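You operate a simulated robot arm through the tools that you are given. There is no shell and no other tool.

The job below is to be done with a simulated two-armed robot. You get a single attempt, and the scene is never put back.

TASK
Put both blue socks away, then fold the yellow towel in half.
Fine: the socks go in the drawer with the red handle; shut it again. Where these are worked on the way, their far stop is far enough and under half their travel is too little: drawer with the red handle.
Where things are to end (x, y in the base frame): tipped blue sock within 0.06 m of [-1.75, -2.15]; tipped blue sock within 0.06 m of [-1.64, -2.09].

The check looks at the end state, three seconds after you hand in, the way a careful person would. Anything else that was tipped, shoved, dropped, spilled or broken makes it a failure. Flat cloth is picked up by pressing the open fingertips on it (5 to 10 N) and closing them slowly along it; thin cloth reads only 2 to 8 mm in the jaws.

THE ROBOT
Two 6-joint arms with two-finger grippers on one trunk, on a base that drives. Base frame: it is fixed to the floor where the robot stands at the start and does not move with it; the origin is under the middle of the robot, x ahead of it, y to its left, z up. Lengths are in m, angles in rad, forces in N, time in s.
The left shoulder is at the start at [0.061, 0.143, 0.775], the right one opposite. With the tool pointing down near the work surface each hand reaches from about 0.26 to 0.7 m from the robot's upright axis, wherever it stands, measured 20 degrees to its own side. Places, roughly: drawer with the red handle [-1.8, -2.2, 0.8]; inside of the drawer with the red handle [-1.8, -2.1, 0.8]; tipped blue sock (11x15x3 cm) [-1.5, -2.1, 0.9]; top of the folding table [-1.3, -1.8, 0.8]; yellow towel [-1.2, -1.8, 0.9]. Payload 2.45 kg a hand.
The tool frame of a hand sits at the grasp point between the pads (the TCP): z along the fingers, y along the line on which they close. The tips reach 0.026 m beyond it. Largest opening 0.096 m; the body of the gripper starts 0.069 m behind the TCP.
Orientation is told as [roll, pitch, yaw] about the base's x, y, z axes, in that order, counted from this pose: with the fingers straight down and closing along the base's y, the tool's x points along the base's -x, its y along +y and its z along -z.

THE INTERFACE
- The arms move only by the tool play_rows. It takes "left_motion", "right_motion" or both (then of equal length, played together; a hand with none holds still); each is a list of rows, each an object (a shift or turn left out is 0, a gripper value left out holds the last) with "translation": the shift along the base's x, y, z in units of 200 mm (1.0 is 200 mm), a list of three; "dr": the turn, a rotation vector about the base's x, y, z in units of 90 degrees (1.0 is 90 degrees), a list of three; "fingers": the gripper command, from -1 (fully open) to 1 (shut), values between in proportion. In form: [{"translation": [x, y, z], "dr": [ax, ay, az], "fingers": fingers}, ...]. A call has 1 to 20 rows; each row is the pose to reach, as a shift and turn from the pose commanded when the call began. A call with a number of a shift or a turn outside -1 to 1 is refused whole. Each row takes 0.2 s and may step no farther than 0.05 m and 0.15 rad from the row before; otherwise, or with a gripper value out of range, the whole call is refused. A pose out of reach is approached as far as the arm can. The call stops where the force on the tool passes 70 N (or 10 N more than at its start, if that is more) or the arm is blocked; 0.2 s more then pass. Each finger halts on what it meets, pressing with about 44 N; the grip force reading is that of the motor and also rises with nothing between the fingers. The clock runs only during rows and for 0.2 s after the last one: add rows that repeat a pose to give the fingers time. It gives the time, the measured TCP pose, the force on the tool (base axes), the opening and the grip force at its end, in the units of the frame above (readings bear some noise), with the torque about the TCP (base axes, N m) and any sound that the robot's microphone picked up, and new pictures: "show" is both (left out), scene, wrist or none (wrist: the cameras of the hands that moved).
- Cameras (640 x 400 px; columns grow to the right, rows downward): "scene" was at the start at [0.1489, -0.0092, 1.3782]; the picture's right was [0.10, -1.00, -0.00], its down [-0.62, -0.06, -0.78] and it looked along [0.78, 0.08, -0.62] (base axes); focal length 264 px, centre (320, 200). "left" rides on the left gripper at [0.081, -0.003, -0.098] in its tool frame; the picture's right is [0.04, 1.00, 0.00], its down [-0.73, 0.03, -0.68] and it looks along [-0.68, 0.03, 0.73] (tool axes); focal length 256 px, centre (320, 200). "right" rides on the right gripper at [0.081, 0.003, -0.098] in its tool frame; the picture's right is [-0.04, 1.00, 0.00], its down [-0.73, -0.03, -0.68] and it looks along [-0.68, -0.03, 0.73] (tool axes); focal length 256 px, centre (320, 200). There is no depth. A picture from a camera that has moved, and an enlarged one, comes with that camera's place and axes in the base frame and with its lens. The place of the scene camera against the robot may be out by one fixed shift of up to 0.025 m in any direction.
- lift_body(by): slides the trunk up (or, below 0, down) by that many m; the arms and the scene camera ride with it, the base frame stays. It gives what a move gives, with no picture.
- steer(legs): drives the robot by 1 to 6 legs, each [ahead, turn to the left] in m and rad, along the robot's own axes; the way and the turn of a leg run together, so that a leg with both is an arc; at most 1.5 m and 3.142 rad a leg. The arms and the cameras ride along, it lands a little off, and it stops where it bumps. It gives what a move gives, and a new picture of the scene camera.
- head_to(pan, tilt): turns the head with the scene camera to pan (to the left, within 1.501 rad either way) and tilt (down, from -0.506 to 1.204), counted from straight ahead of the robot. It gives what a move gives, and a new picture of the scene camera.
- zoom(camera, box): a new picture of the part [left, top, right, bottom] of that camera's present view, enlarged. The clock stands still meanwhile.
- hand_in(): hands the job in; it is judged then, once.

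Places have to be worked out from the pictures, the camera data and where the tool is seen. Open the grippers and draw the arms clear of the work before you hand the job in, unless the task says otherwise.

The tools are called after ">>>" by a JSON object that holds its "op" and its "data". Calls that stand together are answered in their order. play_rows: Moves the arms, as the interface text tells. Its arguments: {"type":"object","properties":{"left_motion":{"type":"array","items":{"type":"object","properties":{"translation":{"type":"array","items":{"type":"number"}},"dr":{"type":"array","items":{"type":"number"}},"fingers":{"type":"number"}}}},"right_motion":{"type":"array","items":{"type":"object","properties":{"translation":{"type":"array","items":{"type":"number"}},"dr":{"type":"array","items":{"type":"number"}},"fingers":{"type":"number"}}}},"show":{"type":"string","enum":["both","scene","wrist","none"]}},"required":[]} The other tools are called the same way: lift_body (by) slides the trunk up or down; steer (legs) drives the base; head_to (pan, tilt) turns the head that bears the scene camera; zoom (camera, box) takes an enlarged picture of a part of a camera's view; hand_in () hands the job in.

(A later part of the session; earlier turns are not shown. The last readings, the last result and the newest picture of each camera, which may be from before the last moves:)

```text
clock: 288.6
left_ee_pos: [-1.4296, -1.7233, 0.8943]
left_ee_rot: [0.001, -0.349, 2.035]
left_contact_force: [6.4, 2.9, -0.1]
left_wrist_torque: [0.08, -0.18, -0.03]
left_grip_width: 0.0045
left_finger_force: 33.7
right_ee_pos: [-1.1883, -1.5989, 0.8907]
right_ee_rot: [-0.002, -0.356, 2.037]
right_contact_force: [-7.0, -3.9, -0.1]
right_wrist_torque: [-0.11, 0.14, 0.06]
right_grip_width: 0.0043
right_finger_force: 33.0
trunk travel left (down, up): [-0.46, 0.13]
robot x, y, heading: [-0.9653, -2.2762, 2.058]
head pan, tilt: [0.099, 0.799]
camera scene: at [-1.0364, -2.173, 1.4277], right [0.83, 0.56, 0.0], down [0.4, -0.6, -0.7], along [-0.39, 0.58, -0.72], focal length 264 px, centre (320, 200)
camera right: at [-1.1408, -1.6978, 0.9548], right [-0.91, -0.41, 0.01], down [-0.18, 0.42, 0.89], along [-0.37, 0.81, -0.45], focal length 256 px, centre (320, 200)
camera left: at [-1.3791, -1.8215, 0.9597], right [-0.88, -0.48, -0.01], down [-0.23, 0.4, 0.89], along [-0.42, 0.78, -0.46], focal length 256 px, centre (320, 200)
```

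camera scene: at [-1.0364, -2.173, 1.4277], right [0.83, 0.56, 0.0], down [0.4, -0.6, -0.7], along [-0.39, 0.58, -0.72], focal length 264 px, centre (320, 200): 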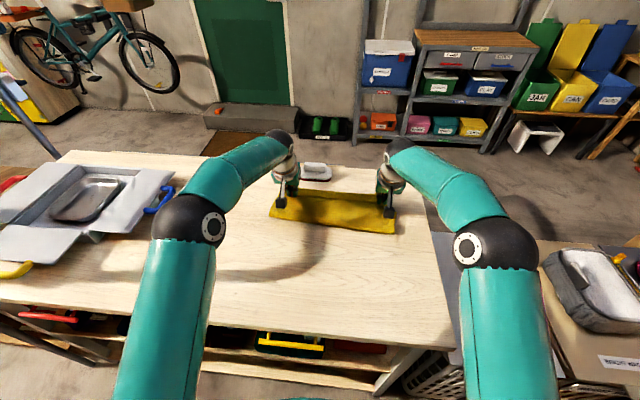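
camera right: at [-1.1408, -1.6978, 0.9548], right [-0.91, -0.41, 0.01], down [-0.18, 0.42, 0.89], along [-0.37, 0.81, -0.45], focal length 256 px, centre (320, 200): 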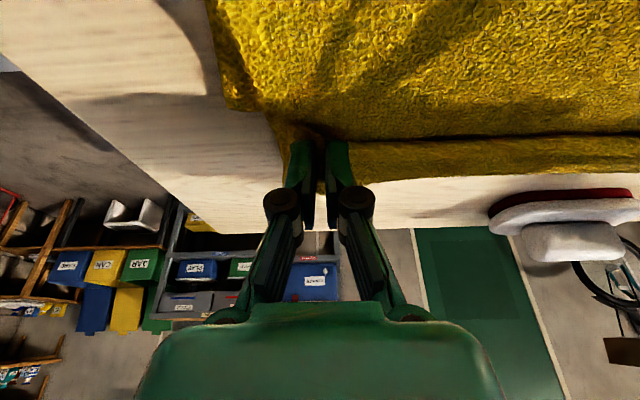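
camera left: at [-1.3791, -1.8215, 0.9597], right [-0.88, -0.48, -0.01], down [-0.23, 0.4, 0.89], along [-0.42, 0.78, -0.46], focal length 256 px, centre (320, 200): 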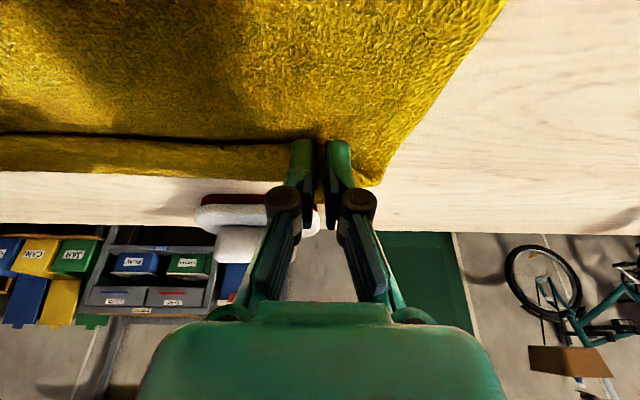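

The bottom layer is dragged along by the top one (the fold forms a stiff loop), so pulling more doesn't help. I lay the edge down here, release, and will then press the fold loop flat so the top edge can move out to match.

>>> {"op": "play_rows", "data": {"left_motion": [{"translation": [0, 0, -0.02]}, {"translation": [0, 0, -0.03]}, {"translation": [0, 0, -0.03], "fingers": 0.8}, {"translation": [0, 0, -0.03], "fingers": 0.6}, {"translation": [0, 0, -0.03], "fingers": 0.4}, {"translation": [0, 0, -0.03], "fingers": 0.4}, {"translation": [0, 0, 0.05], "fingers": 0.4}, {"translation": [0, 0, 0.2], "fingers": 0.4}, {"translation": [0, 0, 0.4], "fingers": 0.4}], "right_motion": [{"translation": [0, 0, -0.01]}, {"translation": [0, 0, -0.015]}, {"translation": [0, 0, -0.015], "fingers": 0.8}, {"translation": [0, 0, -0.015], "fingers": 0.6}, {"translation": [0, 0, -0.015], "fingers": 0.4}, {"translation": [0, 0, -0.015], "fingers": 0.4}, {"translation": [0, 0, 0.05], "fingers": 0.4}, {"translation": [0, 0, 0.2], "fingers": 0.4}, {"translation": [0, 0, 0.4], "fingers": 0.4}], "show": "both"}}

```text
clock: 290.6
left_ee_pos: [-1.429, -1.7235, 0.9755]
left_ee_rot: [0.0, -0.351, 2.034]
left_contact_force: [-1.0, -0.2, 0.0]
left_wrist_torque: [0.0, 0.0, -0.01]
left_grip_width: 0.0289
left_finger_force: 0.0
right_ee_pos: [-1.1892, -1.6004, 0.9731]
right_ee_rot: [0.0, -0.354, 2.036]
right_contact_force: [0.0, 0.2, -0.2]
right_wrist_torque: [0.02, 0.02, -0.02]
right_grip_width: 0.029
right_finger_force: 0.1
trunk travel left (down, up): [-0.46, 0.13]
robot x, y, heading: [-0.9628, -2.2744, 2.06]
head pan, tilt: [0.099, 0.799]
camera scene: at [-1.036, -2.1736, 1.4277], right [0.83, 0.56, 0.0], down [0.4, -0.6, -0.7], along [-0.39, 0.58, -0.72], focal length 264 px, centre (320, 200)
camera right: at [-1.1415, -1.7, 1.0357], right [-0.91, -0.41, 0.01], down [-0.18, 0.42, 0.89], along [-0.37, 0.81, -0.45], focal length 256 px, centre (320, 200)
camera left: at [-1.3765, -1.8221, 1.0407], right [-0.88, -0.48, -0.01], down [-0.23, 0.39, 0.89], along [-0.42, 0.78, -0.46], focal length 256 px, centre (320, 200)
```

scene: 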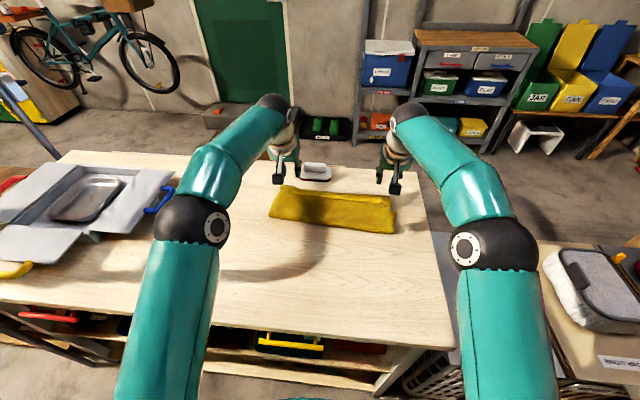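
right: 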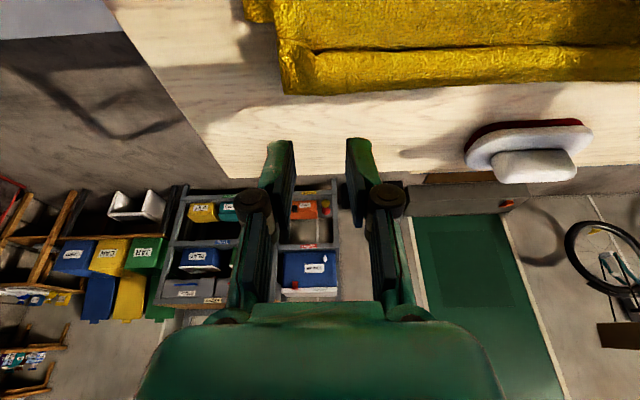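
left: 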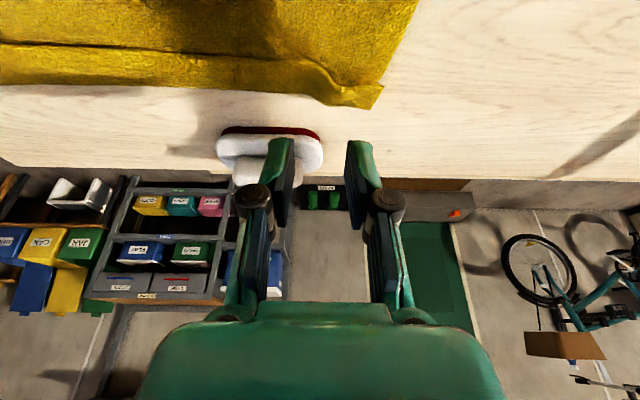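

Released cleanly. I raise both hands, undo the tilt and pull back to see the fold from above.

>>> {"op": "play_rows", "data": {"left_motion": [{"translation": [0.04, -0.07, 0.15], "dr": [-0.066, -0.033, 0]}, {"translation": [0.1, -0.2, 0.3], "dr": [-0.132, -0.066, 0]}, {"translation": [0.18, -0.35, 0.42], "dr": [-0.1987, -0.0996, 0]}, {"translation": [0.28, -0.54, 0.5], "dr": [-0.1987, -0.0996, 0]}, {"translation": [0.38, -0.73, 0.5], "dr": [-0.1987, -0.0996, 0]}, {"translation": [0.48, -0.92, 0.5], "dr": [-0.1987, -0.0996, 0]}, {"translation": [0.48, -0.92, 0.5], "dr": [-0.1987, -0.0996, 0]}], "right_motion": [{"translation": [0.04, -0.07, 0.15], "dr": [-0.066, -0.033, 0]}, {"translation": [0.1, -0.2, 0.3], "dr": [-0.132, -0.066, 0]}, {"translation": [0.18, -0.35, 0.42], "dr": [-0.1987, -0.0996, 0]}, {"translation": [0.28, -0.54, 0.5], "dr": [-0.1987, -0.0996, 0]}, {"translation": [0.38, -0.73, 0.5], "dr": [-0.1987, -0.0996, 0]}, {"translation": [0.48, -0.92, 0.5], "dr": [-0.1987, -0.0996, 0]}, {"translation": [0.48, -0.92, 0.5], "dr": [-0.1987, -0.0996, 0]}], "show": "both"}}

```text
clock: 292.2
left_ee_pos: [-1.334, -1.907, 1.0752]
left_ee_rot: [0.0, -0.001, 2.034]
left_contact_force: [-0.1, 0.4, -1.2]
left_wrist_torque: [0.0, -0.02, -0.03]
left_grip_width: 0.0287
left_finger_force: 0.1
left hand out of reach, approached as far as the arm can: row 2, 3
right_ee_pos: [-1.0901, -1.78, 1.0717]
right_ee_rot: [-0.001, -0.003, 2.036]
right_contact_force: [-0.1, 0.3, -1.1]
right_wrist_torque: [-0.01, -0.02, 0.05]
right_grip_width: 0.0288
right_finger_force: 0.0
right hand out of reach, approached as far as the arm can: row 2, 3
trunk travel left (down, up): [-0.46, 0.13]
robot x, y, heading: [-0.9659, -2.2746, 2.061]
head pan, tilt: [0.099, 0.799]
camera scene: at [-1.0374, -2.1712, 1.4274], right [0.83, 0.56, 0.0], down [0.4, -0.6, -0.7], along [-0.39, 0.58, -0.72], focal length 264 px, centre (320, 200)
camera right: at [-1.0555, -1.8543, 1.1689], right [-0.91, -0.41, 0.0], down [-0.3, 0.67, 0.68], along [-0.28, 0.62, -0.73], focal length 256 px, centre (320, 200)
camera left: at [-1.2955, -1.9781, 1.1727], right [-0.88, -0.48, 0.0], down [-0.36, 0.64, 0.68], along [-0.33, 0.59, -0.73], focal length 256 px, centre (320, 200)
```

scene: 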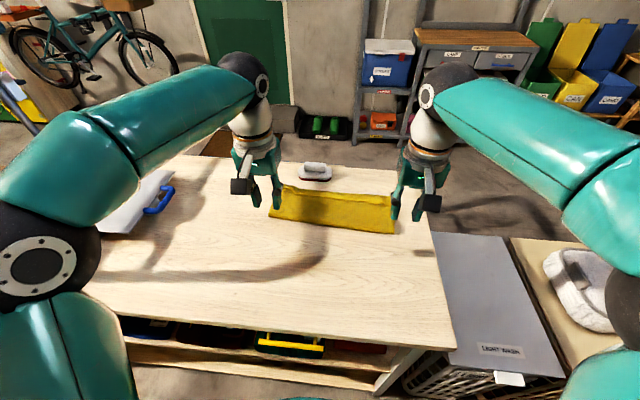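
right: 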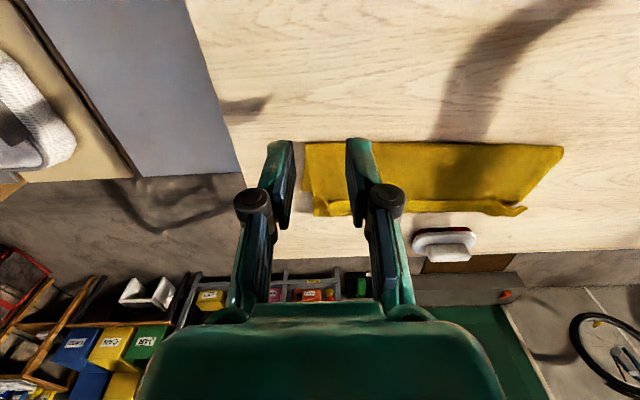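
left: 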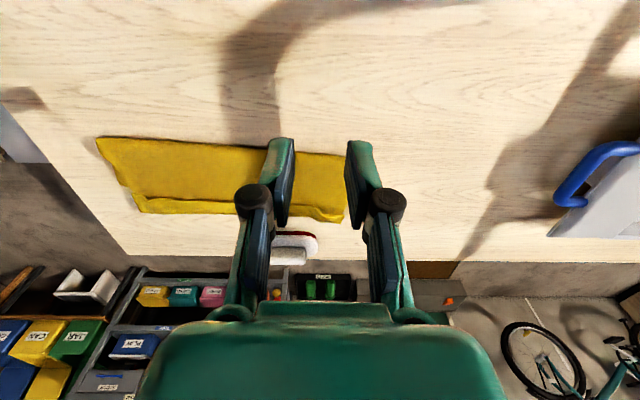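

The top layer is ~4 cm short of the bottom layer's far edge (top ≈0.11 m, bottom ≈0.15 m, rest in the fold loop). Plan: pin the exposed bottom strip with one fist while the other hand re-grips the top edge and pulls it out, one side after the other. I raise the trunk for reach and bring the left hand (tilted 25°) back to its old grip spot to look.

>>> {"op": "lift_body", "data": {"by": 0.12}}

>>> {"op": "play_rows", "data": {"left_motion": [{"translation": [0, 0, -0.2], "dr": [0.05, 0.025, 0]}, {"translation": [0, 0.04, -0.4], "dr": [0.1, 0.05, 0]}, {"translation": [-0.02, 0.1, -0.6], "dr": [0.15, 0.075, 0]}, {"translation": [-0.08, 0.2, -0.8], "dr": [0.2, 0.1, 0]}, {"translation": [-0.16, 0.35, -0.95], "dr": [0.2483, 0.1244, 0]}, {"translation": [-0.25, 0.52, -1.0], "dr": [0.2483, 0.1244, 0]}, {"translation": [-0.34, 0.7, -1.0], "dr": [0.2483, 0.1244, 0]}, {"translation": [-0.42, 0.83, -1.0], "dr": [0.2483, 0.1244, 0]}], "show": "both"}}

```text
clock: 293.7
left_ee_pos: [-1.3348, -1.9081, 1.1947]
left_ee_rot: [0.002, -0.001, 2.036]
left_contact_force: [-0.2, -0.4, 0.1]
left_wrist_torque: [-0.01, 0.01, -0.01]
left_grip_width: 0.0288
left_finger_force: 0.0
right_ee_pos: [-1.0891, -1.7819, 1.1927]
right_ee_rot: [0.0, -0.005, 2.035]
right_contact_force: [0.0, 0.9, 0.2]
right_wrist_torque: [0.02, -0.03, -0.01]
right_grip_width: 0.0289
right_finger_force: 0.1
trunk travel left (down, up): [-0.58, 0.01]
robot x, y, heading: [-0.9653, -2.2754, 2.058]
head pan, tilt: [0.099, 0.799]
```

```text
clock: 295.5
left_ee_pos: [-1.4183, -1.74, 0.9942]
left_ee_rot: [0.0, -0.438, 2.036]
left_contact_force: [-0.6, 0.0, 0.1]
left_wrist_torque: [0.0, 0.0, -0.02]
left_grip_width: 0.0288
left_finger_force: 0.0
right_ee_pos: [-1.0885, -1.7802, 1.1931]
right_ee_rot: [0.001, -0.004, 2.036]
right_contact_force: [-0.4, -0.1, 0.4]
right_wrist_torque: [0.0, 0.0, 0.0]
right_grip_width: 0.0287
right_finger_force: 0.0
trunk travel left (down, up): [-0.58, 0.01]
robot x, y, heading: [-0.9648, -2.2778, 2.062]
head pan, tilt: [0.099, 0.799]
camera scene: at [-1.0368, -2.172, 1.5476], right [0.83, 0.56, 0.0], down [0.4, -0.6, -0.7], along [-0.39, 0.58, -0.72], focal length 264 px, centre (320, 200)
camera left: at [-1.3652, -1.8424, 1.0503], right [-0.88, -0.48, -0.02], down [-0.2, 0.32, 0.93], along [-0.44, 0.82, -0.38], focal length 256 px, centre (320, 200)
```

scene: 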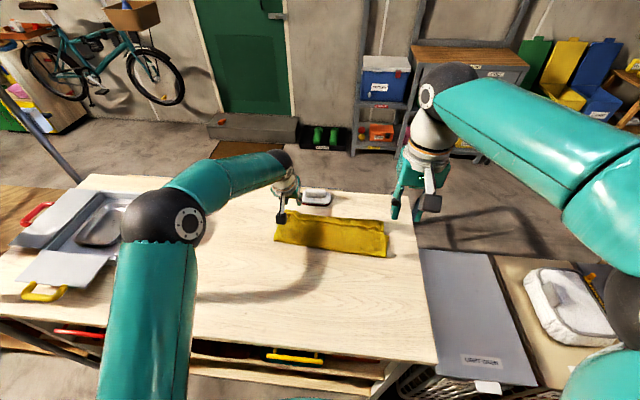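
left: 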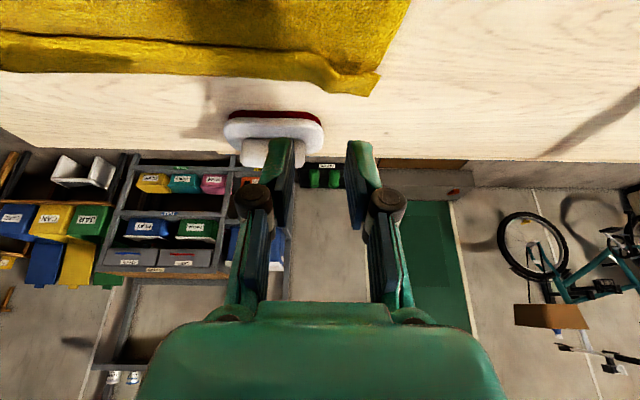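

I zoom both cameras on the towel to see the state of the edges and the residual ridge.

>>> {"op": "zoom", "data": {"camera": "scene", "box": [250, 170, 410, 270]}}

>>> {"op": "zoom", "data": {"camera": "left", "box": [160, 0, 448, 180]}}

```text
4.00 times, centred on (330, 220) of scene
camera zoom: at [-1.0368, -2.172, 1.5476], right [0.83, 0.56, 0.0], down [0.4, -0.6, -0.7], along [-0.39, 0.58, -0.72], focal length 1057 px, centre (280, 120)
```

zoom: 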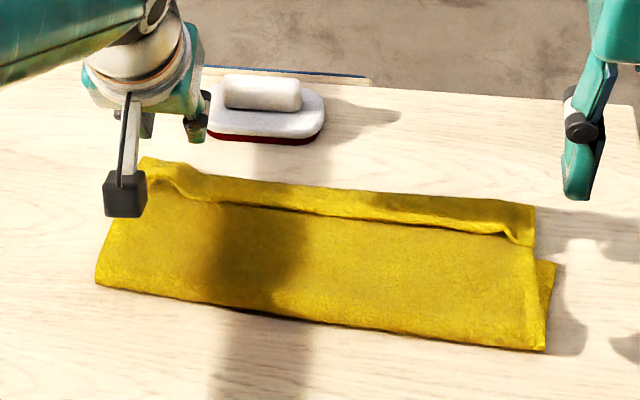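

```text
2.22 times, centred on (304, 90) of left
camera zoom: at [-1.3652, -1.8424, 1.0503], right [-0.88, -0.48, -0.02], down [-0.2, 0.32, 0.93], along [-0.44, 0.82, -0.38], focal length 569 px, centre (356, 444)
```

zoom: 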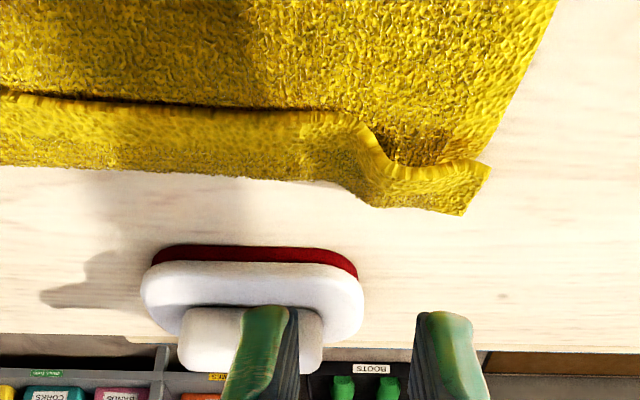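

I need to know whether the strip along the far side is exposed bottom layer or a flap; I zoom in more.

>>> {"op": "zoom", "data": {"camera": "scene", "box": [350, 210, 400, 260]}}

>>> {"op": "zoom", "data": {"camera": "left", "box": [270, 20, 400, 110]}}

>>> {"op": "zoom", "data": {"camera": "right", "box": [280, 60, 600, 260]}}

```text
8.00 times, centred on (375, 235) of scene
camera zoom: at [-1.0368, -2.172, 1.5476], right [0.83, 0.56, 0.0], down [0.4, -0.6, -0.7], along [-0.39, 0.58, -0.72], focal length 2113 px, centre (-120, -80)
```

zoom: 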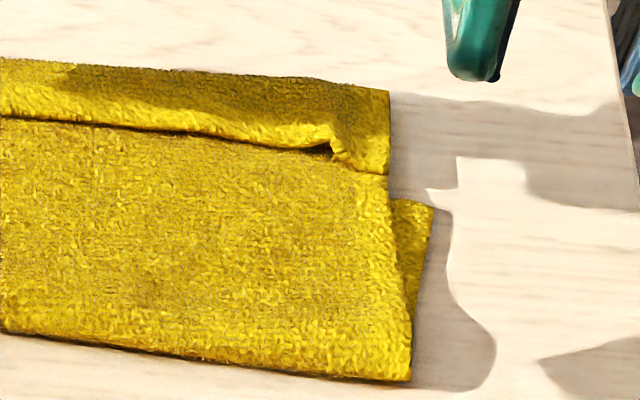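

```text
4.44 times, centred on (335, 65) of left
camera zoom: at [-1.3652, -1.8424, 1.0503], right [-0.88, -0.48, -0.02], down [-0.2, 0.32, 0.93], along [-0.44, 0.82, -0.38], focal length 1138 px, centre (253, 800)
```

zoom: 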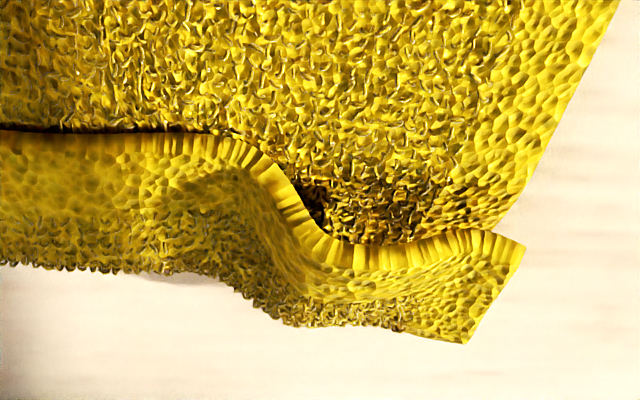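

```text
2.00 times, centred on (440, 160) of right
camera zoom: at [-1.0551, -1.8546, 1.2894], right [-0.91, -0.41, 0.0], down [-0.3, 0.67, 0.68], along [-0.28, 0.62, -0.73], focal length 512 px, centre (80, 280)
```

zoom: 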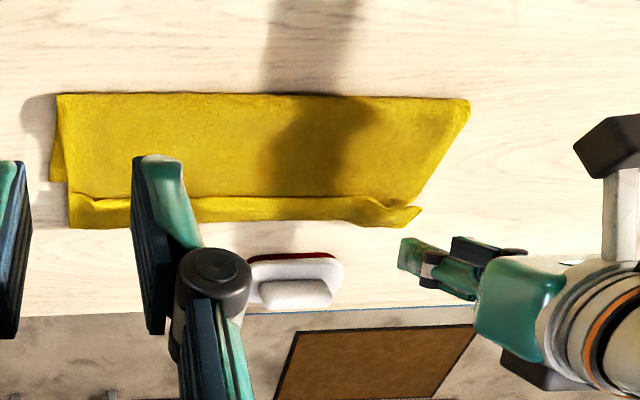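

Now it's clear: the far strip is a flap of the top layer folded back, the bottom edge never moved (bottom ≈0.09, top ≈0.15 plus 0.04 flap). Better method: pinch the top layer exactly on the towel's midline at both sides, lift so both halves hang equally (the flap falls open), then lay it down doubled. I bring both hands above those midline points.

>>> {"op": "play_rows", "data": {"left_motion": [{"translation": [-0.01, -0.02, 0.1], "dr": [-0.06, -0.03, -0.005], "fingers": 0.27}, {"translation": [-0.03, -0.05, 0.1], "dr": [-0.12, -0.06, -0.01], "fingers": 0.27}, {"translation": [-0.05, -0.09, 0.05], "dr": [-0.185, -0.093, -0.015], "fingers": 0.27}, {"translation": [-0.068, -0.12, -0.05], "dr": [-0.2483, -0.1244, -0.021], "fingers": 0.27}, {"translation": [-0.068, -0.12, -0.18], "dr": [-0.2483, -0.1244, -0.021], "fingers": 0.27}, {"translation": [-0.068, -0.12, -0.3], "dr": [-0.2483, -0.1244, -0.021], "fingers": 0.27}], "right_motion": [{"translation": [-0.06, 0.11, -0.15], "dr": [0, 0, -0.005], "fingers": 0.27}, {"translation": [-0.12, 0.24, -0.3], "dr": [0, 0, -0.01], "fingers": 0.27}, {"translation": [-0.18, 0.37, -0.45], "dr": [0, 0, -0.015], "fingers": 0.27}, {"translation": [-0.25, 0.5, -0.6], "dr": [0, 0, -0.021], "fingers": 0.27}, {"translation": [-0.3, 0.62, -0.77], "dr": [0, 0, -0.021], "fingers": 0.27}, {"translation": [-0.3525, 0.71, -0.95], "dr": [0, 0, -0.021], "fingers": 0.27}], "show": "both"}}

```text
clock: 296.9
left_ee_pos: [-1.4319, -1.7639, 0.9318]
left_ee_rot: [-0.009, 0.001, 2.004]
left_contact_force: [1.1, 0.1, 0.9]
left_wrist_torque: [-0.04, -0.01, -0.02]
left_grip_width: 0.0351
left_finger_force: 0.1
right_ee_pos: [-1.1595, -1.6379, 1.0028]
right_ee_rot: [-0.001, -0.003, 2.005]
right_contact_force: [-0.7, 0.1, 0.1]
right_wrist_torque: [-0.04, 0.0, 0.02]
right_grip_width: 0.035
right_finger_force: 0.0
trunk travel left (down, up): [-0.58, 0.01]
robot x, y, heading: [-0.9636, -2.275, 2.061]
head pan, tilt: [0.099, 0.799]
camera scene: at [-1.038, -2.1704, 1.5474], right [0.83, 0.56, 0.0], down [0.4, -0.6, -0.69], along [-0.39, 0.58, -0.72], focal length 264 px, centre (320, 200)
camera right: at [-1.1276, -1.7116, 1.0994], right [-0.92, -0.38, 0.0], down [-0.28, 0.68, 0.68], along [-0.26, 0.63, -0.73], focal length 256 px, centre (320, 200)
camera left: at [-1.396, -1.838, 1.0322], right [-0.89, -0.45, -0.01], down [-0.34, 0.65, 0.68], along [-0.3, 0.61, -0.74], focal length 256 px, centre (320, 200)
```

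scene: 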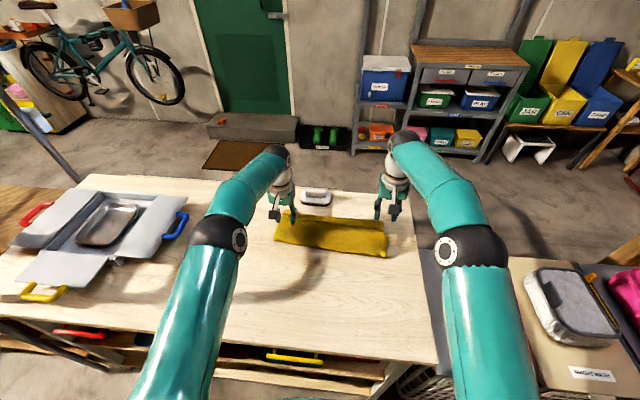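
right: 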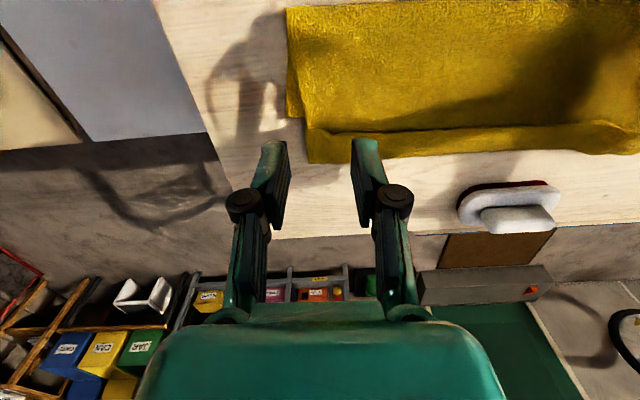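
left: 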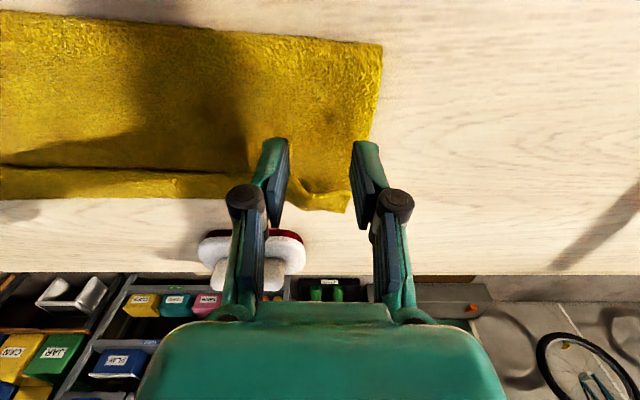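

From these views the towel's midline on the top layer lies at about n=-0.341 (left side) and -0.321 (right side). I shift both hands there (≈1.5–1.8 cm toward me) and lower to z≈0.892.

>>> {"op": "play_rows", "data": {"left_motion": [{"translation": [-0.004, -0.077, 0]}, {"translation": [-0.004, -0.077, -0.05]}, {"translation": [-0.004, -0.077, -0.12]}, {"translation": [-0.004, -0.077, -0.199]}, {"translation": [-0.004, -0.077, -0.199]}], "right_motion": [{"translation": [-0.0175, -0.09, -0.1]}, {"translation": [-0.0175, -0.09, -0.28]}, {"translation": [-0.0175, -0.09, -0.45]}, {"translation": [-0.0175, -0.09, -0.554]}, {"translation": [-0.0175, -0.09, -0.554]}], "show": "wrist"}}

```text
clock: 298.1
left_ee_pos: [-1.4314, -1.7808, 0.8944]
left_ee_rot: [-0.007, -0.001, 2.001]
left_contact_force: [-0.5, -0.1, -0.7]
left_wrist_torque: [-0.01, 0.05, -0.01]
left_grip_width: 0.0351
left_finger_force: 0.2
right_ee_pos: [-1.1633, -1.6573, 0.8908]
right_ee_rot: [0.001, -0.005, 2.003]
right_contact_force: [0.3, -0.6, 0.8]
right_wrist_torque: [0.02, -0.02, 0.0]
right_grip_width: 0.0352
right_finger_force: 0.1
trunk travel left (down, up): [-0.58, 0.01]
robot x, y, heading: [-0.9656, -2.2747, 2.061]
head pan, tilt: [0.099, 0.799]
camera right: at [-1.1304, -1.7327, 0.9874], right [-0.92, -0.38, 0.0], down [-0.28, 0.68, 0.68], along [-0.26, 0.63, -0.73], focal length 256 px, centre (320, 200)
camera left: at [-1.3956, -1.8548, 0.9937], right [-0.89, -0.46, -0.01], down [-0.34, 0.65, 0.68], along [-0.3, 0.61, -0.73], focal length 256 px, centre (320, 200)
```

right: 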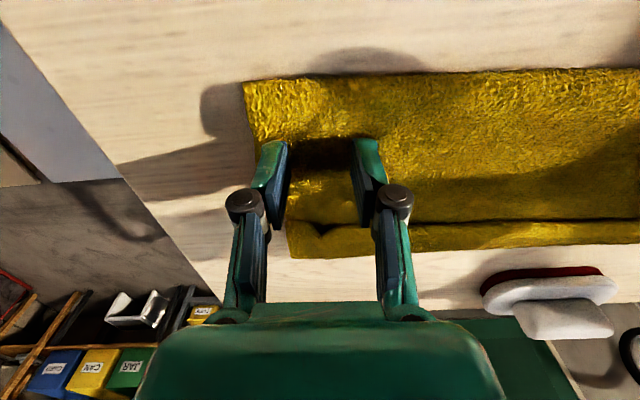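
left: 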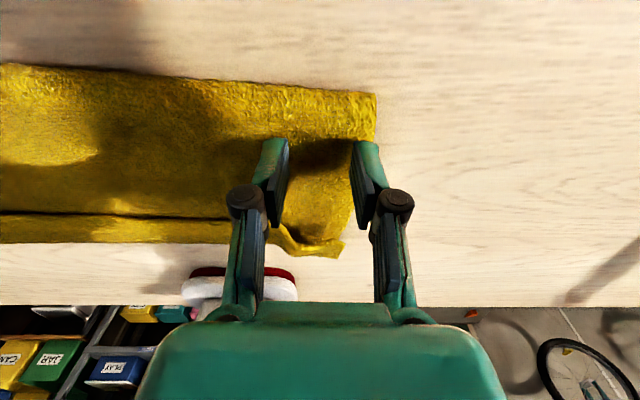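

Positions look right. I shift the left hand 5 mm inward and lower in small steps until light contact.

>>> {"op": "play_rows", "data": {"left_motion": [{"translation": [0.022, 0.012, -0.02]}, {"translation": [0.022, 0.012, -0.035]}, {"translation": [0.022, 0.012, -0.035]}], "right_motion": [{"translation": [0, 0, -0.01]}, {"translation": [0, 0, -0.02]}, {"translation": [0, 0, -0.02]}], "show": "none"}}

```text
clock: 298.9
left_ee_pos: [-1.4268, -1.7787, 0.8881]
left_ee_rot: [-0.007, -0.001, 2.002]
left_contact_force: [-0.4, -0.6, 0.1]
left_wrist_torque: [0.04, 0.02, 0.03]
left_grip_width: 0.0351
left_finger_force: 0.0
right_ee_pos: [-1.1623, -1.6578, 0.8881]
right_ee_rot: [0.0, -0.005, 2.003]
right_contact_force: [-0.3, -0.2, 0.4]
right_wrist_torque: [0.04, 0.0, -0.03]
right_grip_width: 0.0348
right_finger_force: 0.1
trunk travel left (down, up): [-0.58, 0.01]
robot x, y, heading: [-0.9624, -2.2788, 2.062]
head pan, tilt: [0.099, 0.799]
```

>>> {"op": "play_rows", "data": {"left_motion": [{"translation": [0, 0, -0.01]}, {"translation": [0, 0, -0.02]}, {"translation": [0, 0, -0.02]}], "right_motion": [{"translation": [0, 0, -0.01]}, {"translation": [0, 0, -0.02]}, {"translation": [0, 0, -0.02]}], "show": "none"}}

```text
clock: 299.7
left_ee_pos: [-1.4262, -1.7776, 0.8833]
left_ee_rot: [-0.008, -0.001, 2.003]
left_contact_force: [-0.1, 0.0, 1.2]
left_wrist_torque: [0.01, 0.02, -0.05]
left_grip_width: 0.0354
left_finger_force: 0.1
right_ee_pos: [-1.1627, -1.6579, 0.8847]
right_ee_rot: [0.0, -0.006, 2.002]
right_contact_force: [0.2, 0.3, 1.8]
right_wrist_torque: [0.02, -0.03, 0.05]
right_grip_width: 0.035
right_finger_force: 0.0
trunk travel left (down, up): [-0.58, 0.01]
robot x, y, heading: [-0.9664, -2.2748, 2.06]
head pan, tilt: [0.099, 0.799]
```

>>> {"op": "play_rows", "data": {"left_motion": [{"translation": [0, 0, -0.006]}, {"translation": [0, 0, -0.006]}], "right_motion": [{"translation": [0, 0, -0.005]}, {"translation": [0, 0, -0.005]}], "show": "none"}}

```text
clock: 300.3
left_ee_pos: [-1.4274, -1.7786, 0.8836]
left_ee_rot: [-0.007, -0.002, 2.004]
left_contact_force: [-1.3, 0.0, 2.4]
left_wrist_torque: [0.01, 0.03, -0.01]
left_grip_width: 0.035
left_finger_force: 0.1
right_ee_pos: [-1.1631, -1.6571, 0.8831]
right_ee_rot: [0.0, -0.006, 2.002]
right_contact_force: [-0.3, 1.6, 3.5]
right_wrist_torque: [0.04, -0.02, 0.0]
right_grip_width: 0.035
right_finger_force: 0.0
trunk travel left (down, up): [-0.58, 0.01]
robot x, y, heading: [-0.9634, -2.2781, 2.059]
head pan, tilt: [0.099, 0.799]
```

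About 2.4 N and 3.5 N. I press slightly more and close both grippers slowly, then check the jaw width (a single layer's ridge should read ~5 mm, both layers ~10 mm).

>>> {"op": "play_rows", "data": {"left_motion": [{"translation": [0, 0, -0.006], "fingers": 0.27}, {"translation": [0, 0, -0.006], "fingers": 0.33}, {"translation": [0, 0, -0.006], "fingers": 0.39}, {"translation": [0, 0, -0.006], "fingers": 0.45}, {"translation": [0, 0, -0.006], "fingers": 0.51}, {"translation": [0, 0, -0.006], "fingers": 0.57}, {"translation": [0, 0, -0.006], "fingers": 0.63}, {"translation": [0, 0, -0.006], "fingers": 0.69}, {"translation": [0, 0, -0.006], "fingers": 0.75}, {"translation": [0, 0, -0.006], "fingers": 0.81}, {"translation": [0, 0, -0.006], "fingers": 0.87}, {"translation": [0, 0, -0.006], "fingers": 0.93}, {"translation": [0, 0, -0.006], "fingers": 1.0}, {"translation": [0, 0, -0.006], "fingers": 1.0}, {"translation": [0, 0, -0.006], "fingers": 1.0}], "right_motion": [{"translation": [0, 0, -0.004], "fingers": 0.27}, {"translation": [0, 0, -0.004], "fingers": 0.33}, {"translation": [0, 0, -0.004], "fingers": 0.39}, {"translation": [0, 0, -0.004], "fingers": 0.45}, {"translation": [0, 0, -0.004], "fingers": 0.51}, {"translation": [0, 0, -0.004], "fingers": 0.57}, {"translation": [0, 0, -0.004], "fingers": 0.63}, {"translation": [0, 0, -0.004], "fingers": 0.69}, {"translation": [0, 0, -0.004], "fingers": 0.75}, {"translation": [0, 0, -0.004], "fingers": 0.81}, {"translation": [0, 0, -0.004], "fingers": 0.87}, {"translation": [0, 0, -0.004], "fingers": 0.93}, {"translation": [0, 0, -0.004], "fingers": 1.0}, {"translation": [0, 0, -0.004], "fingers": 1.0}, {"translation": [0, 0, -0.004], "fingers": 1.0}], "show": "wrist"}}

```text
clock: 303.5
left_ee_pos: [-1.427, -1.7787, 0.8829]
left_ee_rot: [-0.008, -0.002, 2.002]
left_contact_force: [7.8, 2.3, 7.8]
left_wrist_torque: [0.08, -0.22, -0.05]
left_grip_width: 0.0065
left_finger_force: 34.6
right_ee_pos: [-1.1635, -1.658, 0.882]
right_ee_rot: [0.0, -0.005, 2.004]
right_contact_force: [-7.3, -3.3, 3.6]
right_wrist_torque: [-0.09, 0.19, 0.01]
right_grip_width: 0.004
right_finger_force: 32.7
trunk travel left (down, up): [-0.58, 0.01]
robot x, y, heading: [-0.9633, -2.274, 2.058]
head pan, tilt: [0.099, 0.799]
camera right: at [-1.1306, -1.7332, 0.9793], right [-0.92, -0.38, 0.0], down [-0.28, 0.68, 0.68], along [-0.26, 0.63, -0.73], focal length 256 px, centre (320, 200)
camera left: at [-1.3906, -1.8525, 0.9811], right [-0.89, -0.45, -0.01], down [-0.34, 0.65, 0.68], along [-0.3, 0.61, -0.73], focal length 256 px, centre (320, 200)
```

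right: 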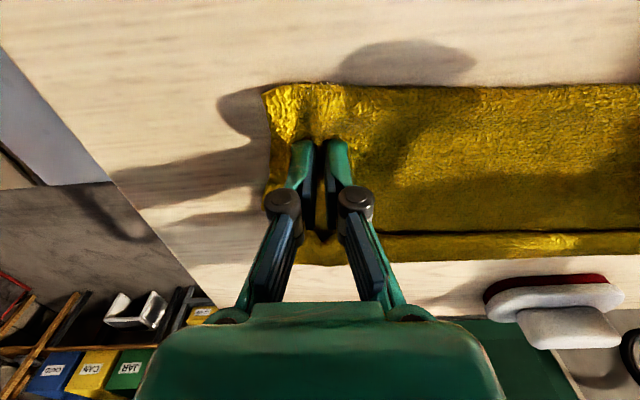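
left: 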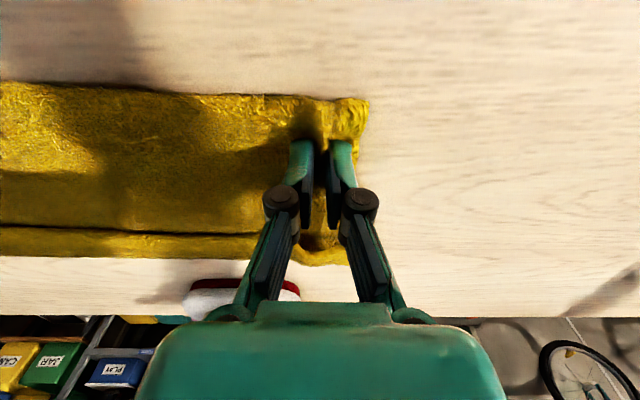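

Jaw widths 6.5 and 4.0 mm: only the top layer is held. I ease the hands together 3 mm and lift straight up about 19 cm so that both halves can hang.

>>> {"op": "play_rows", "data": {"left_motion": [{"translation": [0.007, 0.003, 0.06]}, {"translation": [0.014, 0.006, 0.15]}, {"translation": [0.014, 0.006, 0.25]}, {"translation": [0.014, 0.006, 0.35]}, {"translation": [0.014, 0.006, 0.45]}, {"translation": [0.014, 0.006, 0.55]}, {"translation": [0.014, 0.006, 0.65]}, {"translation": [0.014, 0.006, 0.75]}, {"translation": [0.014, 0.006, 0.85]}, {"translation": [0.014, 0.006, 0.95]}, {"translation": [0.014, 0.006, 0.95]}, {"translation": [0.014, 0.006, 0.95]}], "right_motion": [{"translation": [-0.007, -0.003, 0.06]}, {"translation": [-0.014, -0.006, 0.15]}, {"translation": [-0.014, -0.006, 0.25]}, {"translation": [-0.014, -0.006, 0.35]}, {"translation": [-0.014, -0.006, 0.45]}, {"translation": [-0.014, -0.006, 0.55]}, {"translation": [-0.014, -0.006, 0.65]}, {"translation": [-0.014, -0.006, 0.75]}, {"translation": [-0.014, -0.006, 0.85]}, {"translation": [-0.014, -0.006, 0.95]}, {"translation": [-0.014, -0.006, 0.95]}, {"translation": [-0.014, -0.006, 0.95]}], "show": "both"}}

>>> {"op": "zoom", "data": {"camera": "scene", "box": [220, 120, 460, 270]}}

```text
clock: 306.1
left_ee_pos: [-1.4239, -1.7789, 1.0714]
left_ee_rot: [-0.007, -0.001, 2.005]
left_contact_force: [2.0, 0.6, 0.7]
left_wrist_torque: [0.0, -0.05, -0.03]
left_grip_width: 0.0063
left_finger_force: 34.7
right_ee_pos: [-1.1667, -1.6581, 1.0722]
right_ee_rot: [0.0, -0.004, 2.003]
right_contact_force: [-2.0, -1.4, -0.7]
right_wrist_torque: [-0.04, 0.04, -0.01]
right_grip_width: 0.0049
right_finger_force: 33.9
trunk travel left (down, up): [-0.58, 0.01]
robot x, y, heading: [-0.9654, -2.2766, 2.062]
head pan, tilt: [0.099, 0.799]
camera scene: at [-1.0366, -2.1727, 1.5477], right [0.83, 0.56, 0.0], down [0.4, -0.6, -0.7], along [-0.39, 0.58, -0.72], focal length 264 px, centre (320, 200)
camera right: at [-1.1345, -1.7331, 1.1684], right [-0.92, -0.38, 0.0], down [-0.28, 0.68, 0.68], along [-0.26, 0.63, -0.73], focal length 256 px, centre (320, 200)
camera left: at [-1.3873, -1.8521, 1.1704], right [-0.89, -0.45, -0.01], down [-0.34, 0.65, 0.68], along [-0.3, 0.61, -0.73], focal length 256 px, centre (320, 200)
```

scene: 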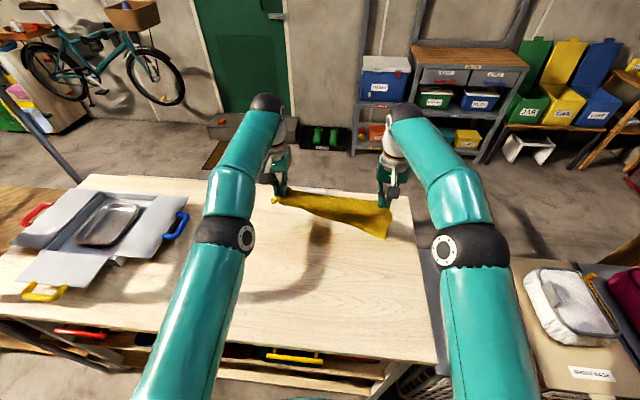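
right: 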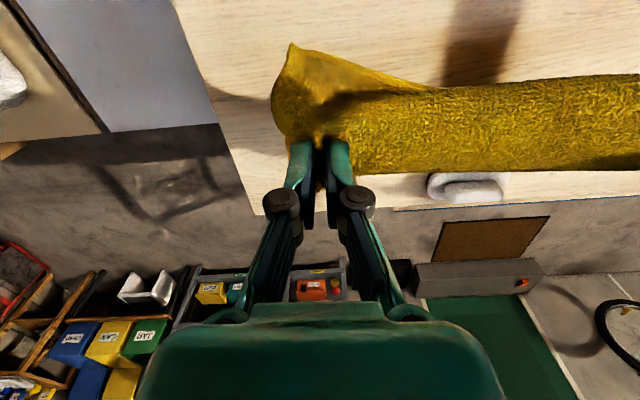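
left: 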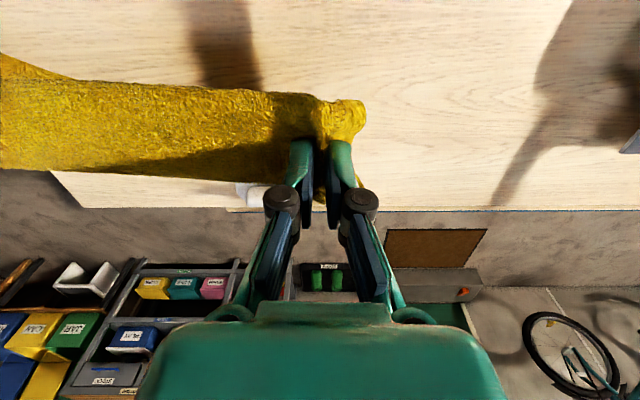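

```text
2.67 times, centred on (340, 195) of scene
camera zoom: at [-1.0366, -2.1727, 1.5477], right [0.83, 0.56, 0.0], down [0.4, -0.6, -0.7], along [-0.39, 0.58, -0.72], focal length 704 px, centre (267, 213)
```

zoom: 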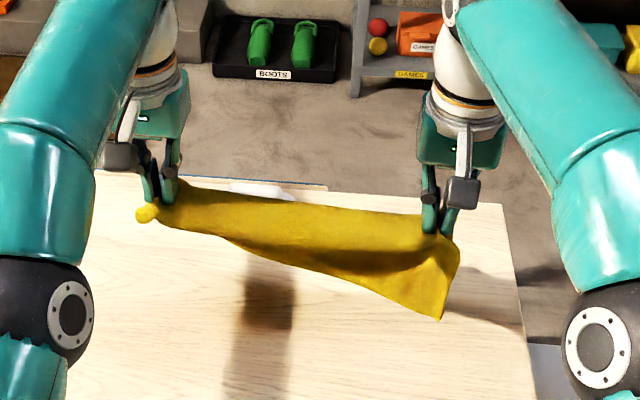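

On the right only the top layer is held, but on the left the bottom corner was caught too, so the near half hangs crooked. I lay the towel down again, closer to me (hold line at n≈-0.18, both halves trailing away), so everything is within easy reach for straightening.

>>> {"op": "play_rows", "data": {"left_motion": [{"translation": [0, 0, -0.132]}, {"translation": [0, 0, -0.247]}, {"translation": [0.0871, -0.1609, -0.2685]}, {"translation": [0.1685, -0.3112, -0.3395]}, {"translation": [0.238, -0.4395, -0.452]}, {"translation": [0.2916, -0.5384, -0.598]}, {"translation": [0.3253, -0.6008, -0.769]}, {"translation": [0.3403, -0.6285, -0.86]}, {"translation": [0.3522, -0.6505, -0.915]}], "right_motion": [{"translation": [0, 0, -0.132]}, {"translation": [0, 0, -0.247]}, {"translation": [0.0871, -0.1609, -0.2685]}, {"translation": [0.1685, -0.3112, -0.3395]}, {"translation": [0.238, -0.4395, -0.452]}, {"translation": [0.2916, -0.5384, -0.598]}, {"translation": [0.3253, -0.6008, -0.769]}, {"translation": [0.3403, -0.6285, -0.86]}, {"translation": [0.3522, -0.6505, -0.915]}], "show": "both"}}

>>> {"op": "zoom", "data": {"camera": "scene", "box": [220, 150, 460, 300]}}

```text
clock: 308.1
left_ee_pos: [-1.3537, -1.9067, 0.8882]
left_ee_rot: [-0.007, -0.002, 2.003]
left_contact_force: [3.0, 2.0, 1.7]
left_wrist_torque: [0.07, -0.05, -0.01]
left_grip_width: 0.0063
left_finger_force: 35.0
right_ee_pos: [-1.0955, -1.789, 0.8903]
right_ee_rot: [0.0, -0.005, 2.001]
right_contact_force: [-3.8, -1.9, 0.7]
right_wrist_torque: [-0.04, 0.18, 0.02]
right_grip_width: 0.0047
right_finger_force: 36.1
trunk travel left (down, up): [-0.58, 0.01]
robot x, y, heading: [-0.9647, -2.2779, 2.062]
head pan, tilt: [0.099, 0.799]
camera scene: at [-1.0365, -2.173, 1.5478], right [0.83, 0.56, 0.0], down [0.4, -0.6, -0.7], along [-0.39, 0.58, -0.72], focal length 264 px, centre (320, 200)
camera right: at [-1.0636, -1.864, 0.9872], right [-0.92, -0.38, 0.0], down [-0.28, 0.68, 0.68], along [-0.26, 0.63, -0.73], focal length 256 px, centre (320, 200)
camera left: at [-1.3182, -1.9813, 0.9869], right [-0.89, -0.46, -0.01], down [-0.34, 0.65, 0.68], along [-0.3, 0.61, -0.73], focal length 256 px, centre (320, 200)
```

scene: 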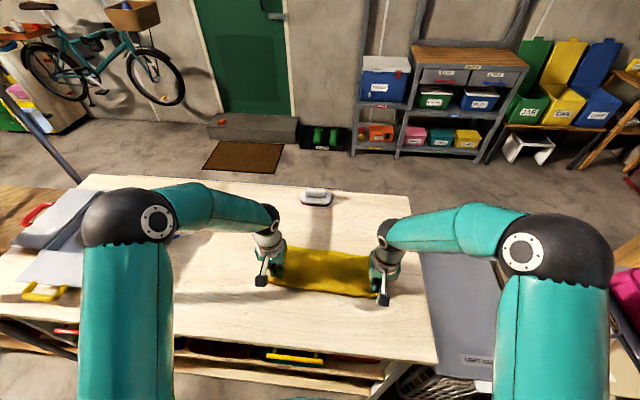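
right: 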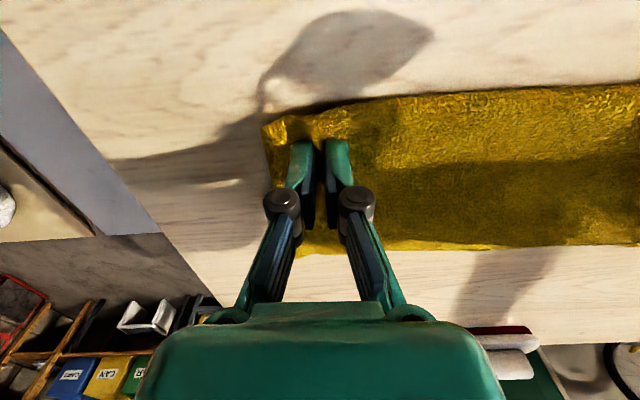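
left: 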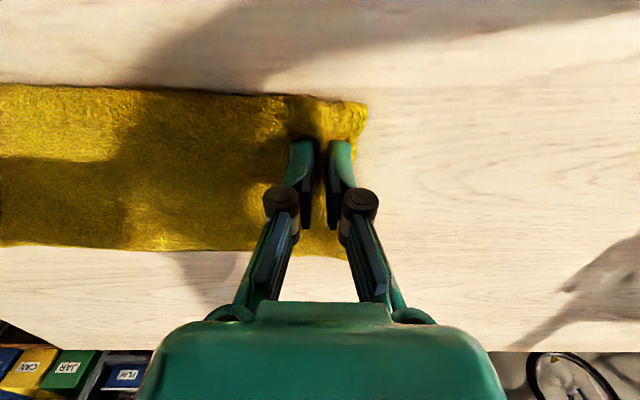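

```text
2.67 times, centred on (340, 225) of scene
camera zoom: at [-1.0365, -2.173, 1.5478], right [0.83, 0.56, 0.0], down [0.4, -0.6, -0.7], along [-0.39, 0.58, -0.72], focal length 704 px, centre (267, 133)
```

zoom: 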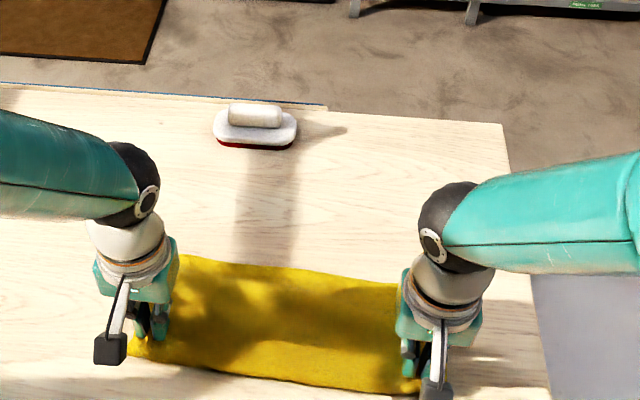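

The towel now lies as a neat rectangle about 13 cm deep. I lower the last millimetres, release both hands, rise and pull back for a clear look.

>>> {"op": "play_rows", "data": {"left_motion": [{"translation": [0, 0, -0.015]}, {"translation": [0, 0, -0.015], "fingers": 0.8}, {"translation": [0, 0, -0.015], "fingers": 0.6}, {"translation": [0, 0, -0.015], "fingers": 0.4}, {"translation": [0, 0, -0.015], "fingers": 0.4}, {"translation": [0, 0, 0.05], "fingers": 0.4}, {"translation": [0, 0, 0.2], "fingers": 0.4}, {"translation": [0, 0, 0.4], "fingers": 0.4}, {"translation": [0.07, -0.13, 0.55], "fingers": 0.4}, {"translation": [0.15, -0.28, 0.7], "fingers": 0.4}, {"translation": [0.2, -0.38, 0.9], "fingers": 0.4}], "right_motion": [{"translation": [0, 0, -0.02]}, {"translation": [0, 0, -0.02], "fingers": 0.8}, {"translation": [0, 0, -0.02], "fingers": 0.6}, {"translation": [0, 0, -0.02], "fingers": 0.4}, {"translation": [0, 0, -0.02], "fingers": 0.4}, {"translation": [0, 0, 0.05], "fingers": 0.4}, {"translation": [0, 0, 0.2], "fingers": 0.4}, {"translation": [0, 0, 0.4], "fingers": 0.4}, {"translation": [0.07, -0.13, 0.55], "fingers": 0.4}, {"translation": [0.15, -0.28, 0.7], "fingers": 0.4}, {"translation": [0.2, -0.38, 0.9], "fingers": 0.4}], "show": "both"}}

>>> {"op": "zoom", "data": {"camera": "scene", "box": [230, 200, 430, 325]}}

>>> {"op": "zoom", "data": {"camera": "left", "box": [0, 0, 640, 400]}}

>>> {"op": "zoom", "data": {"camera": "right", "box": [0, 0, 640, 400]}}

```text
clock: 310.5
left_ee_pos: [-1.3127, -1.9861, 1.0666]
left_ee_rot: [-0.007, -0.002, 2.004]
left_contact_force: [0.8, -0.7, 0.2]
left_wrist_torque: [0.01, 0.03, 0.0]
left_grip_width: 0.0289
left_finger_force: 0.0
right_ee_pos: [-1.0512, -1.8687, 1.072]
right_ee_rot: [-0.001, -0.007, 2.005]
right_contact_force: [0.1, -0.6, 0.3]
right_wrist_torque: [0.08, 0.01, 0.02]
right_grip_width: 0.0288
right_finger_force: 0.0
trunk travel left (down, up): [-0.58, 0.01]
robot x, y, heading: [-0.9626, -2.2749, 2.061]
head pan, tilt: [0.099, 0.799]
camera scene: at [-1.0349, -2.1758, 1.548], right [0.83, 0.56, 0.0], down [0.4, -0.59, -0.7], along [-0.39, 0.58, -0.72], focal length 264 px, centre (320, 200)
camera right: at [-1.0196, -1.9441, 1.1677], right [-0.92, -0.38, 0.0], down [-0.28, 0.67, 0.68], along [-0.26, 0.63, -0.73], focal length 256 px, centre (320, 200)
camera left: at [-1.2775, -2.0604, 1.1659], right [-0.89, -0.45, -0.01], down [-0.34, 0.65, 0.68], along [-0.3, 0.61, -0.73], focal length 256 px, centre (320, 200)
```

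scene: 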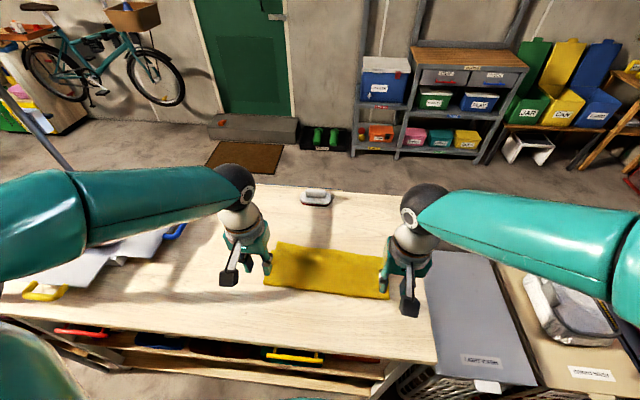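
right: 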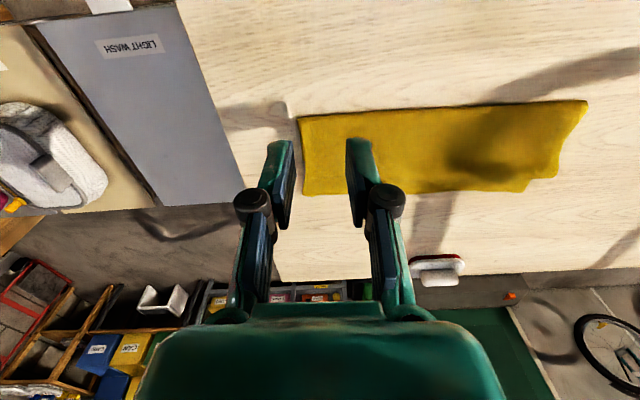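
left: 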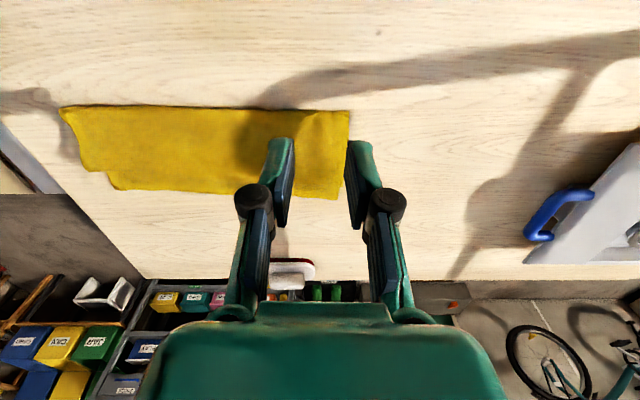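

```text
3.20 times, centred on (330, 262) of scene
camera zoom: at [-1.0349, -2.1758, 1.548], right [0.83, 0.56, 0.0], down [0.4, -0.59, -0.7], along [-0.39, 0.58, -0.72], focal length 845 px, centre (288, 0)
```

zoom: 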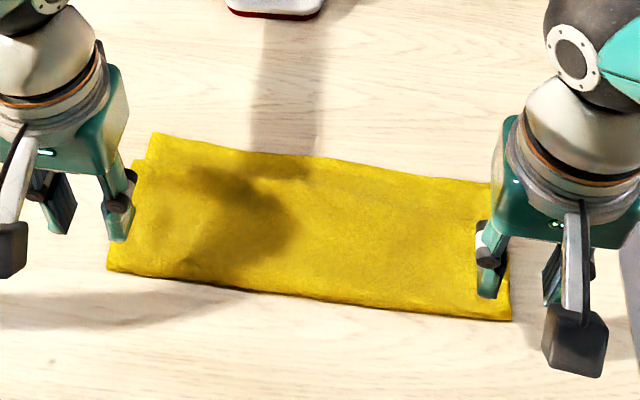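

```text
1.00 times, centred on (320, 200) of left (not enlarged: the box is as wide or as high as the picture)
camera zoom: at [-1.2775, -2.0604, 1.1659], right [-0.89, -0.45, -0.01], down [-0.34, 0.65, 0.68], along [-0.3, 0.61, -0.73], focal length 256 px, centre (320, 200)
```

zoom: 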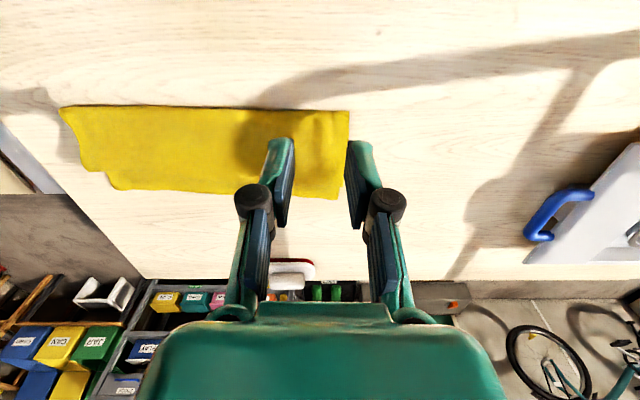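

```text
1.00 times, centred on (320, 200) of right (not enlarged: the box is as wide or as high as the picture)
camera zoom: at [-1.0196, -1.9441, 1.1677], right [-0.92, -0.38, 0.0], down [-0.28, 0.67, 0.68], along [-0.26, 0.63, -0.73], focal length 256 px, centre (320, 200)
```

zoom: 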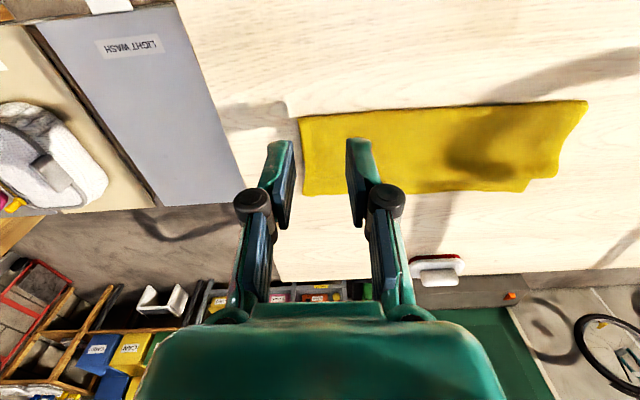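

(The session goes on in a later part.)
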